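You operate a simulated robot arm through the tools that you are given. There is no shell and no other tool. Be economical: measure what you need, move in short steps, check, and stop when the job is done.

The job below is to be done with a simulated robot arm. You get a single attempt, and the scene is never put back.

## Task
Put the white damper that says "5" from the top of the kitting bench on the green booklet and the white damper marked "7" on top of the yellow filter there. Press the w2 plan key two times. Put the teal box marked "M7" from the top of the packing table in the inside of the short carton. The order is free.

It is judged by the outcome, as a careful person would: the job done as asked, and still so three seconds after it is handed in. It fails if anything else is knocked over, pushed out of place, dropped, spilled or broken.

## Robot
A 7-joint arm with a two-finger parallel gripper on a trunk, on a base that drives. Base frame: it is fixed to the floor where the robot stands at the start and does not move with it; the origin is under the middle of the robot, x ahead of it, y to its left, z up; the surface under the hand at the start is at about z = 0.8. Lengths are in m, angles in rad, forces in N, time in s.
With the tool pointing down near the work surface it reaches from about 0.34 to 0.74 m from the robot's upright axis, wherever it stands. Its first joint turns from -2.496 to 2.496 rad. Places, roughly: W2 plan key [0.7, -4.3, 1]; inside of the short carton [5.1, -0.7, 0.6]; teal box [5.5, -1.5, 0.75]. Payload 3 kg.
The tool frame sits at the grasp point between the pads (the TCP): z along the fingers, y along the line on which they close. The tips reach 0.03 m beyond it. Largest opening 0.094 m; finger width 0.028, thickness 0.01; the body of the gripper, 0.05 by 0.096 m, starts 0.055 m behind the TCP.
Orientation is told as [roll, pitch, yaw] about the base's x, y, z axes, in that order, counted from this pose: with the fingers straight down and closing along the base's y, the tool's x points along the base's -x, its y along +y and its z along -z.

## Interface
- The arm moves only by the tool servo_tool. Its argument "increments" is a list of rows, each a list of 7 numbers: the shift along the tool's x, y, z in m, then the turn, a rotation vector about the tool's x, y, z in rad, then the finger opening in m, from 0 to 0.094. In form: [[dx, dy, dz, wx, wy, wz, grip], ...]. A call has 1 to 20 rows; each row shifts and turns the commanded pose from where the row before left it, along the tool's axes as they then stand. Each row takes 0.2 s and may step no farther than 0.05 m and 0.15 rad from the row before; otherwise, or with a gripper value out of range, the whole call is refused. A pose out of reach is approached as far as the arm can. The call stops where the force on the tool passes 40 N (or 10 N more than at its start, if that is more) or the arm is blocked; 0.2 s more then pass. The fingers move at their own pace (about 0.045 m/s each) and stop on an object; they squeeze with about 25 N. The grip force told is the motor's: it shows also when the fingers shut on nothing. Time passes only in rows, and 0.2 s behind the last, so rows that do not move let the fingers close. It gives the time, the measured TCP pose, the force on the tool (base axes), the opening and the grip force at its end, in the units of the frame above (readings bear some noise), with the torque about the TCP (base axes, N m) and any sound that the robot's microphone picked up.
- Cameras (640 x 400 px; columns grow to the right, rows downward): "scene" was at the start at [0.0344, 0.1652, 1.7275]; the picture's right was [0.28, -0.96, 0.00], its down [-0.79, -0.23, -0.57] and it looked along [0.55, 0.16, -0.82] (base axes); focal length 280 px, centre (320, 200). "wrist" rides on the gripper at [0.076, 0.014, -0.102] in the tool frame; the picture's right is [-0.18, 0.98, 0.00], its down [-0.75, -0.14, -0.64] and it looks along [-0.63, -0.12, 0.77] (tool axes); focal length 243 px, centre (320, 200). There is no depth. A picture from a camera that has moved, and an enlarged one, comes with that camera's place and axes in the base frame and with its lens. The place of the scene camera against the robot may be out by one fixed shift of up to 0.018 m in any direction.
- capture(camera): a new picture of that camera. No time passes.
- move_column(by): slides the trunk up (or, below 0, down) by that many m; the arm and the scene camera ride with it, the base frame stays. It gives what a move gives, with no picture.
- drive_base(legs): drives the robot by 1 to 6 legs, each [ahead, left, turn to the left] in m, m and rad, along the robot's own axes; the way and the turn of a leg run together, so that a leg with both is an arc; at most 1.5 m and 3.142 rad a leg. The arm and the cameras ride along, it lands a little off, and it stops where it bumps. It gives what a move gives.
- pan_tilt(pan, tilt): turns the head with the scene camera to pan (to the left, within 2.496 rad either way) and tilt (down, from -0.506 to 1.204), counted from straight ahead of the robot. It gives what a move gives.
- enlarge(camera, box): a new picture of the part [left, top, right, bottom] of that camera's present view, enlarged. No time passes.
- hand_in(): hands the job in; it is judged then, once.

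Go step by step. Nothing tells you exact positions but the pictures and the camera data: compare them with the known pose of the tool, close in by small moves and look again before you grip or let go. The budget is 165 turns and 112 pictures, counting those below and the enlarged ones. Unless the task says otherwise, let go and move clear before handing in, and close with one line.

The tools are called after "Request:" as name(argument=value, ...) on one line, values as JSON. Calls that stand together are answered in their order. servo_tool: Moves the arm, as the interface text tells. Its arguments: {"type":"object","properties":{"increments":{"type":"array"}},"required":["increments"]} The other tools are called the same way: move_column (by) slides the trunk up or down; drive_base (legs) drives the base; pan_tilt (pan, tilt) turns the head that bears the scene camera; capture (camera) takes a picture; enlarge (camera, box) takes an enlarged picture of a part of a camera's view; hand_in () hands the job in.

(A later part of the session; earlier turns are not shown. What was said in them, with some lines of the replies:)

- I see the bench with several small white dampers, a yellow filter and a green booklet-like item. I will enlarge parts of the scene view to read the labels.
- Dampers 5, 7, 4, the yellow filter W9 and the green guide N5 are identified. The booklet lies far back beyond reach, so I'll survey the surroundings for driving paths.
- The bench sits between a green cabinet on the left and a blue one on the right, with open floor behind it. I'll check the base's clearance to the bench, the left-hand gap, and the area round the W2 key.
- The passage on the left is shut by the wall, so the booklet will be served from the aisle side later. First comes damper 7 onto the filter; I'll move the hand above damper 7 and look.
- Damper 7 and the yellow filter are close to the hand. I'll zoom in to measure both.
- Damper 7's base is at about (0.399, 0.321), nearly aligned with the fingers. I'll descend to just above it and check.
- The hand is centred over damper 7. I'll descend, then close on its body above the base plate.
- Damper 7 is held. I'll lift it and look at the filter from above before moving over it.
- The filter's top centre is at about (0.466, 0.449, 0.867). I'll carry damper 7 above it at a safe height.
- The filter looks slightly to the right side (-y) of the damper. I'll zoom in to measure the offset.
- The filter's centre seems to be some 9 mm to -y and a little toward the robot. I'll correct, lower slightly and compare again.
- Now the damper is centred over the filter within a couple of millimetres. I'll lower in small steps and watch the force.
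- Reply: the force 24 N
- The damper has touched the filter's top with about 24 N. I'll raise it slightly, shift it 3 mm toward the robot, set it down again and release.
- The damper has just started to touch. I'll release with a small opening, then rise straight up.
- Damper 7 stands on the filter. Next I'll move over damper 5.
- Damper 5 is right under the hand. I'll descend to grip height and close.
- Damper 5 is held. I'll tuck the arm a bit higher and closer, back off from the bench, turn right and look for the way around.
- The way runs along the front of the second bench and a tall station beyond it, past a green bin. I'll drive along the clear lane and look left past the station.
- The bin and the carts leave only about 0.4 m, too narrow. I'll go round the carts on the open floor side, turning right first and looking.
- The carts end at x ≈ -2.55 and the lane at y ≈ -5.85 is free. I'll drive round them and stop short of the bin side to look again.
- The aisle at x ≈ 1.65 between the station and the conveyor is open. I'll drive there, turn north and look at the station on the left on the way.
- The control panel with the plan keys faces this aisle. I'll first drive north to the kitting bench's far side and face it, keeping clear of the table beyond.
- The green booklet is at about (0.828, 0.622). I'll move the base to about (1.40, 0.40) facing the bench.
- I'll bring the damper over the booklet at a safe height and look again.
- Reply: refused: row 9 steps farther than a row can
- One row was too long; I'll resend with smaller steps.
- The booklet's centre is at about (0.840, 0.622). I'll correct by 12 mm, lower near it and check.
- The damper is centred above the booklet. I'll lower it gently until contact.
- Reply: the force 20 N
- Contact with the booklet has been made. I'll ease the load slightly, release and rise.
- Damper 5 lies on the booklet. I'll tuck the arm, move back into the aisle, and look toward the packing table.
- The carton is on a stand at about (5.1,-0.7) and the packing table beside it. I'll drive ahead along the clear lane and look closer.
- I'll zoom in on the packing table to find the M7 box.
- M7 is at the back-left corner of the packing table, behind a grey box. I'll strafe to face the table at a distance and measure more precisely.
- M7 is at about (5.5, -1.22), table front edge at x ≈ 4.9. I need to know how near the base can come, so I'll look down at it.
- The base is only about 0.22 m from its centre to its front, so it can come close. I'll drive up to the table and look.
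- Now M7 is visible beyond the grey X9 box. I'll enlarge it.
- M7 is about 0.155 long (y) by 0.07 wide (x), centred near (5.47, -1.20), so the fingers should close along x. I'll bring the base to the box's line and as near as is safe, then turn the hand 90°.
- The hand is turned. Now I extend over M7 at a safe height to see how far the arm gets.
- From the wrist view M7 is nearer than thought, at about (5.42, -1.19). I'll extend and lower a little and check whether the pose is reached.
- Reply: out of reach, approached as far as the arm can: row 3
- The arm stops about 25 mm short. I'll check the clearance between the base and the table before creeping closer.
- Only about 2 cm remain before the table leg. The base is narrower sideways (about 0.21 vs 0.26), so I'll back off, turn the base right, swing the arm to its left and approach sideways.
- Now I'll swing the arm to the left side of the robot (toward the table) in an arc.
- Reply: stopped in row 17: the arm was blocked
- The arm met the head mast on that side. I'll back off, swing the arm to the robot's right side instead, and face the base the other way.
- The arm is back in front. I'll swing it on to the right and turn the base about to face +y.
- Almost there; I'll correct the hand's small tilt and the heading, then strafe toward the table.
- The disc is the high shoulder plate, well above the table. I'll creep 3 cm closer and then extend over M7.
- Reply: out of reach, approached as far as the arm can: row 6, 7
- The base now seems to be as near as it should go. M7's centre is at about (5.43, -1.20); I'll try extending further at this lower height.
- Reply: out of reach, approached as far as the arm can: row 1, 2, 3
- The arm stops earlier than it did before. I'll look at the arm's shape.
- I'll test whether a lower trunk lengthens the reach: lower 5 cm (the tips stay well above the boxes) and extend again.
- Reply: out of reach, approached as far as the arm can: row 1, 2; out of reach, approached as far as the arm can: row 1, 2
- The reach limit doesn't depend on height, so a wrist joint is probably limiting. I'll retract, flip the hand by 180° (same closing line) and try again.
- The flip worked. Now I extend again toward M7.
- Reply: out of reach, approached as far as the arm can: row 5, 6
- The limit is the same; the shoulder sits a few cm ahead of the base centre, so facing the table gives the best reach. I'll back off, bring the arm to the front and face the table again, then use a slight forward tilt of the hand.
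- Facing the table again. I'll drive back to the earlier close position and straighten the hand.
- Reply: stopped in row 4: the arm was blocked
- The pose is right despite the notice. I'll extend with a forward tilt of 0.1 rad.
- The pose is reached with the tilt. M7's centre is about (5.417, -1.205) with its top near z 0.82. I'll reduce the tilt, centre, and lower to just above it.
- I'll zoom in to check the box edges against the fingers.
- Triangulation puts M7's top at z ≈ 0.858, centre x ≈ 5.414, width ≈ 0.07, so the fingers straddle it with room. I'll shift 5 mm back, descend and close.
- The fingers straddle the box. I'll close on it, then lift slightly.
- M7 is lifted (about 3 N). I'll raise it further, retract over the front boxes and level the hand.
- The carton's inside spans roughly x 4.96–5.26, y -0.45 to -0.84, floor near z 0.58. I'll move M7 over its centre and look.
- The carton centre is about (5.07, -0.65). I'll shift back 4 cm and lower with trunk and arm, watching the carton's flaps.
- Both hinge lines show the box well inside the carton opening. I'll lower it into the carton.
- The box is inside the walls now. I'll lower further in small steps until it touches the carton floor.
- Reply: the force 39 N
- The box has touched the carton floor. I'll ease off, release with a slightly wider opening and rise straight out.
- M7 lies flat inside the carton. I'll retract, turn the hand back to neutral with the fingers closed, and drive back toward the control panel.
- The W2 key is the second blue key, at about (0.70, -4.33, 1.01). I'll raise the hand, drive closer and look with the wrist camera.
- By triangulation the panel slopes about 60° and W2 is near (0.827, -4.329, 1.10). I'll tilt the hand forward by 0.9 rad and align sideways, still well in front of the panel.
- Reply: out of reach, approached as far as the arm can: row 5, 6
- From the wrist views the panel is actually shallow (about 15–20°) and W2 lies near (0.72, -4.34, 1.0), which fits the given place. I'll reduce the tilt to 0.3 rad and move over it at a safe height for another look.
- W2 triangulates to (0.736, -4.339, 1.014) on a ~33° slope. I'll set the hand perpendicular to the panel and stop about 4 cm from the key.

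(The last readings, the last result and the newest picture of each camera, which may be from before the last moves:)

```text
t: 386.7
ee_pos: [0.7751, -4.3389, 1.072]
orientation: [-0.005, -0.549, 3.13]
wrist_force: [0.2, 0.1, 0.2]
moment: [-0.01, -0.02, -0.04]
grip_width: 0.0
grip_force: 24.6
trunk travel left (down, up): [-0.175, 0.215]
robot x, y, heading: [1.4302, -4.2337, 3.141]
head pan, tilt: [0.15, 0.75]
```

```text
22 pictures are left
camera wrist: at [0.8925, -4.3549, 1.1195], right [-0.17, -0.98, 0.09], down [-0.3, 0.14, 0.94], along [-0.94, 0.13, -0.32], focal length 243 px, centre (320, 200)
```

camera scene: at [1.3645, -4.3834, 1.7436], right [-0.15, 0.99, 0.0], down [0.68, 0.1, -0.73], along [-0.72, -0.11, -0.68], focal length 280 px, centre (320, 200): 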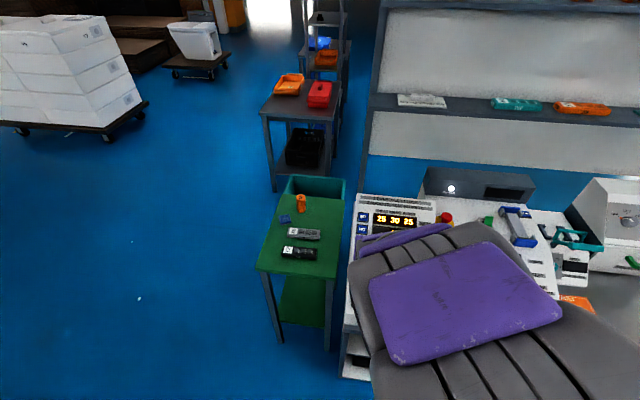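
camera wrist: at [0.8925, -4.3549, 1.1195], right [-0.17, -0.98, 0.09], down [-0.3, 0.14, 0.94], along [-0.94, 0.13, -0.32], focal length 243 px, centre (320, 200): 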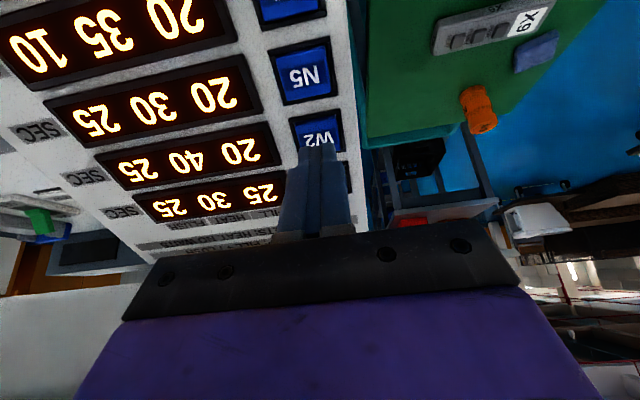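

The key appears exactly where predicted. I'll advance along the tool axis to just before contact.

Request:
servo_tool(increments=[[0, 0, 0.015, 0, 0, 0, 0.0], [0, 0, 0.012, 0, 0, 0, 0.0], [0, 0, 0, 0, 0, 0, 0.0]])

Request:
enlarge(camera="wrist", box=[240, 50, 400, 200])

```text
t: 387.5
ee_pos: [0.7597, -4.3387, 1.0478]
orientation: [-0.006, -0.548, 3.13]
wrist_force: [-0.7, 0.7, -0.3]
moment: [0.0, 0.0, 0.01]
grip_width: 0.0
grip_force: 24.9
trunk travel left (down, up): [-0.175, 0.215]
robot x, y, heading: [1.4262, -4.2312, 3.14]
head pan, tilt: [0.15, 0.75]
```

```text
2.67 times, centred on (320, 125) of wrist
camera zoom: at [0.8772, -4.355, 1.0956], right [-0.17, -0.98, 0.09], down [-0.31, 0.14, 0.94], along [-0.94, 0.13, -0.32], focal length 647 px, centre (320, 400)
```

zoom: 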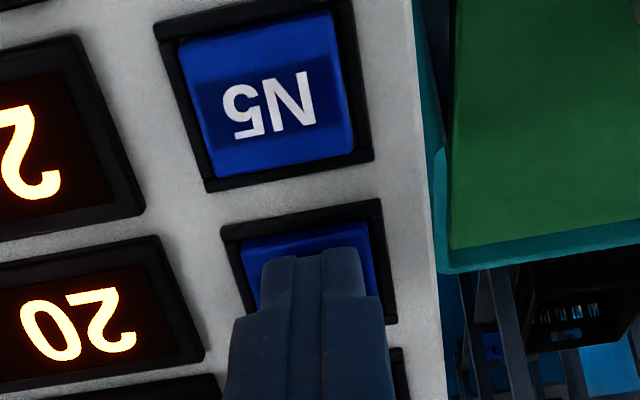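

The tip is centred on W2. I'll press in small steps and watch force and sound.

Request:
servo_tool(increments=[[0, 0, 0.004, 0, 0, 0, 0.0], [0, 0, 0.003, 0, 0, 0, 0.0], [0, 0, 0.002, 0, 0, 0, 0.0]])

```text
t: 388.3
ee_pos: [0.7548, -4.3381, 1.0422]
orientation: [-0.007, -0.552, 3.13]
wrist_force: [6.1, 0.2, 8.9]
moment: [-0.01, -0.16, 0.03]
grip_width: 0.0
grip_force: 25.3
trunk travel left (down, up): [-0.175, 0.215]
robot x, y, heading: [1.4273, -4.2307, 3.14]
head pan, tilt: [0.15, 0.75]
heard: click
```

A click was heard at about 11 N. I'll retract fully off the key and note any sound.

Request:
servo_tool(increments=[[0, 0, -0.006, 0, 0, 0, 0.0], [0, 0, -0.008, 0, 0, 0, 0.0], [0, 0, -0.006, 0, 0, 0, 0.0], [0, 0, 0, 0, 0, 0, 0.0]])

Request:
capture(camera="wrist")

```text
t: 389.3
ee_pos: [0.7643, -4.3384, 1.057]
orientation: [-0.005, -0.549, 3.129]
wrist_force: [-1.3, 0.3, -0.3]
moment: [0.02, -0.01, -0.05]
grip_width: 0.0
grip_force: 25.1
trunk travel left (down, up): [-0.175, 0.215]
robot x, y, heading: [1.4255, -4.2311, 3.138]
head pan, tilt: [0.15, 0.75]
```

```text
20 pictures are left
camera wrist: at [0.8821, -4.3547, 1.1052], right [-0.17, -0.98, 0.09], down [-0.31, 0.14, 0.94], along [-0.94, 0.13, -0.32], focal length 243 px, centre (320, 200)
```

wrist: 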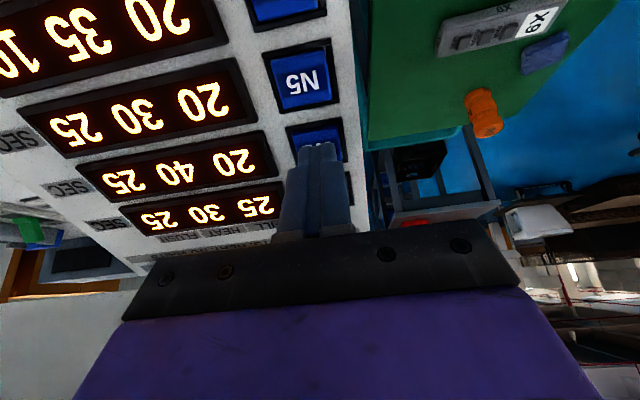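

The key is released. Now I press it a second time the same way.

Request:
servo_tool(increments=[[0, 0, 0.008, 0, 0, 0, 0.0], [0, 0, 0.006, 0, 0, 0, 0.0], [0, 0, 0.003, 0, 0, 0, 0.0], [0, 0, 0.003, 0, 0, 0, 0.0]])

```text
t: 390.3
ee_pos: [0.7541, -4.3391, 1.0438]
orientation: [-0.005, -0.552, 3.131]
wrist_force: [4.6, -0.8, 7.0]
moment: [-0.03, -0.09, 0.02]
grip_width: 0.0
grip_force: 25.0
trunk travel left (down, up): [-0.175, 0.215]
robot x, y, heading: [1.4254, -4.2322, 3.14]
head pan, tilt: [0.15, 0.75]
heard: click
```

A second click. I'll withdraw well clear of the panel.

Request:
servo_tool(increments=[[0, 0, -0.01, 0, 0, 0, 0.0], [0, 0, -0.03, 0, 0, 0, 0.0], [0, 0, -0.04, 0, 0, 0, 0.0], [0, 0, -0.04, 0, 0, 0, 0.0], [0, 0, -0.04, 0, 0, 0, 0.0], [0, 0, 0, 0, 0, 0, 0.0]])

Request:
drive_base(legs=[[-0.25, 0, 0]])

Request:
pan_tilt(pan=0.15, tilt=0.75)

Request:
capture(camera="scene")

```text
t: 391.7
ee_pos: [0.8365, -4.3367, 1.1764]
orientation: [-0.007, -0.548, 3.13]
wrist_force: [0.0, -0.4, 0.2]
moment: [0.01, 0.02, 0.0]
grip_width: 0.0
grip_force: 24.9
trunk travel left (down, up): [-0.175, 0.215]
robot x, y, heading: [1.4309, -4.2302, 3.142]
head pan, tilt: [0.15, 0.75]
```

```text
t: 393.5
ee_pos: [1.0884, -4.3382, 1.1788]
orientation: [-0.005, -0.549, 3.13]
wrist_force: [0.3, 0.0, 0.3]
moment: [0.01, 0.01, 0.02]
grip_width: 0.0
grip_force: 25.1
trunk travel left (down, up): [-0.175, 0.215]
robot x, y, heading: [1.6757, -4.2313, 3.137]
head pan, tilt: [0.15, 0.75]
```

```text
t: 394.1
ee_pos: [1.0883, -4.3383, 1.1785]
orientation: [-0.004, -0.55, 3.128]
wrist_force: [0.1, 0.2, 0.7]
moment: [0.01, 0.01, 0.03]
grip_width: 0.0
grip_force: 25.0
trunk travel left (down, up): [-0.175, 0.215]
robot x, y, heading: [1.6765, -4.2314, 3.141]
head pan, tilt: [0.15, 0.75]
```

```text
19 pictures are left
camera scene: at [1.6135, -4.3842, 1.7435], right [-0.15, 0.99, 0.0], down [0.68, 0.1, -0.73], along [-0.72, -0.11, -0.68], focal length 280 px, centre (320, 200)
```

scene: 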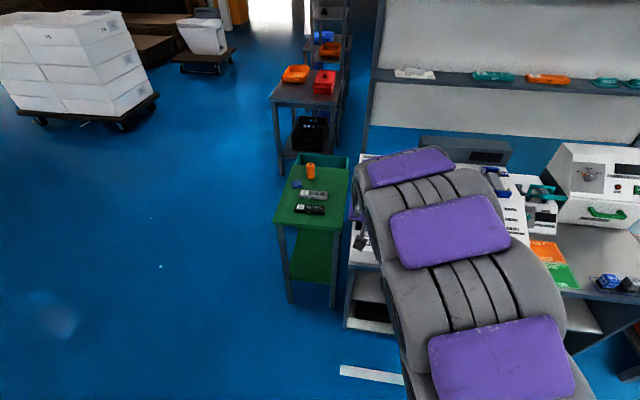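

Damper 7 was still standing on the filter when last seen, damper 5 lies on the booklet, M7 is in the carton, and W2 gave two clicks. The hand is empty and clear, so I hand in.

Request:
hand_in()

```text
The job is handed in.
```

The job is handed in: damper 7 is on the yellow filter, damper 5 is on the green booklet, the M7 box is in the short carton, and the W2 key was pressed twice (a click each time).
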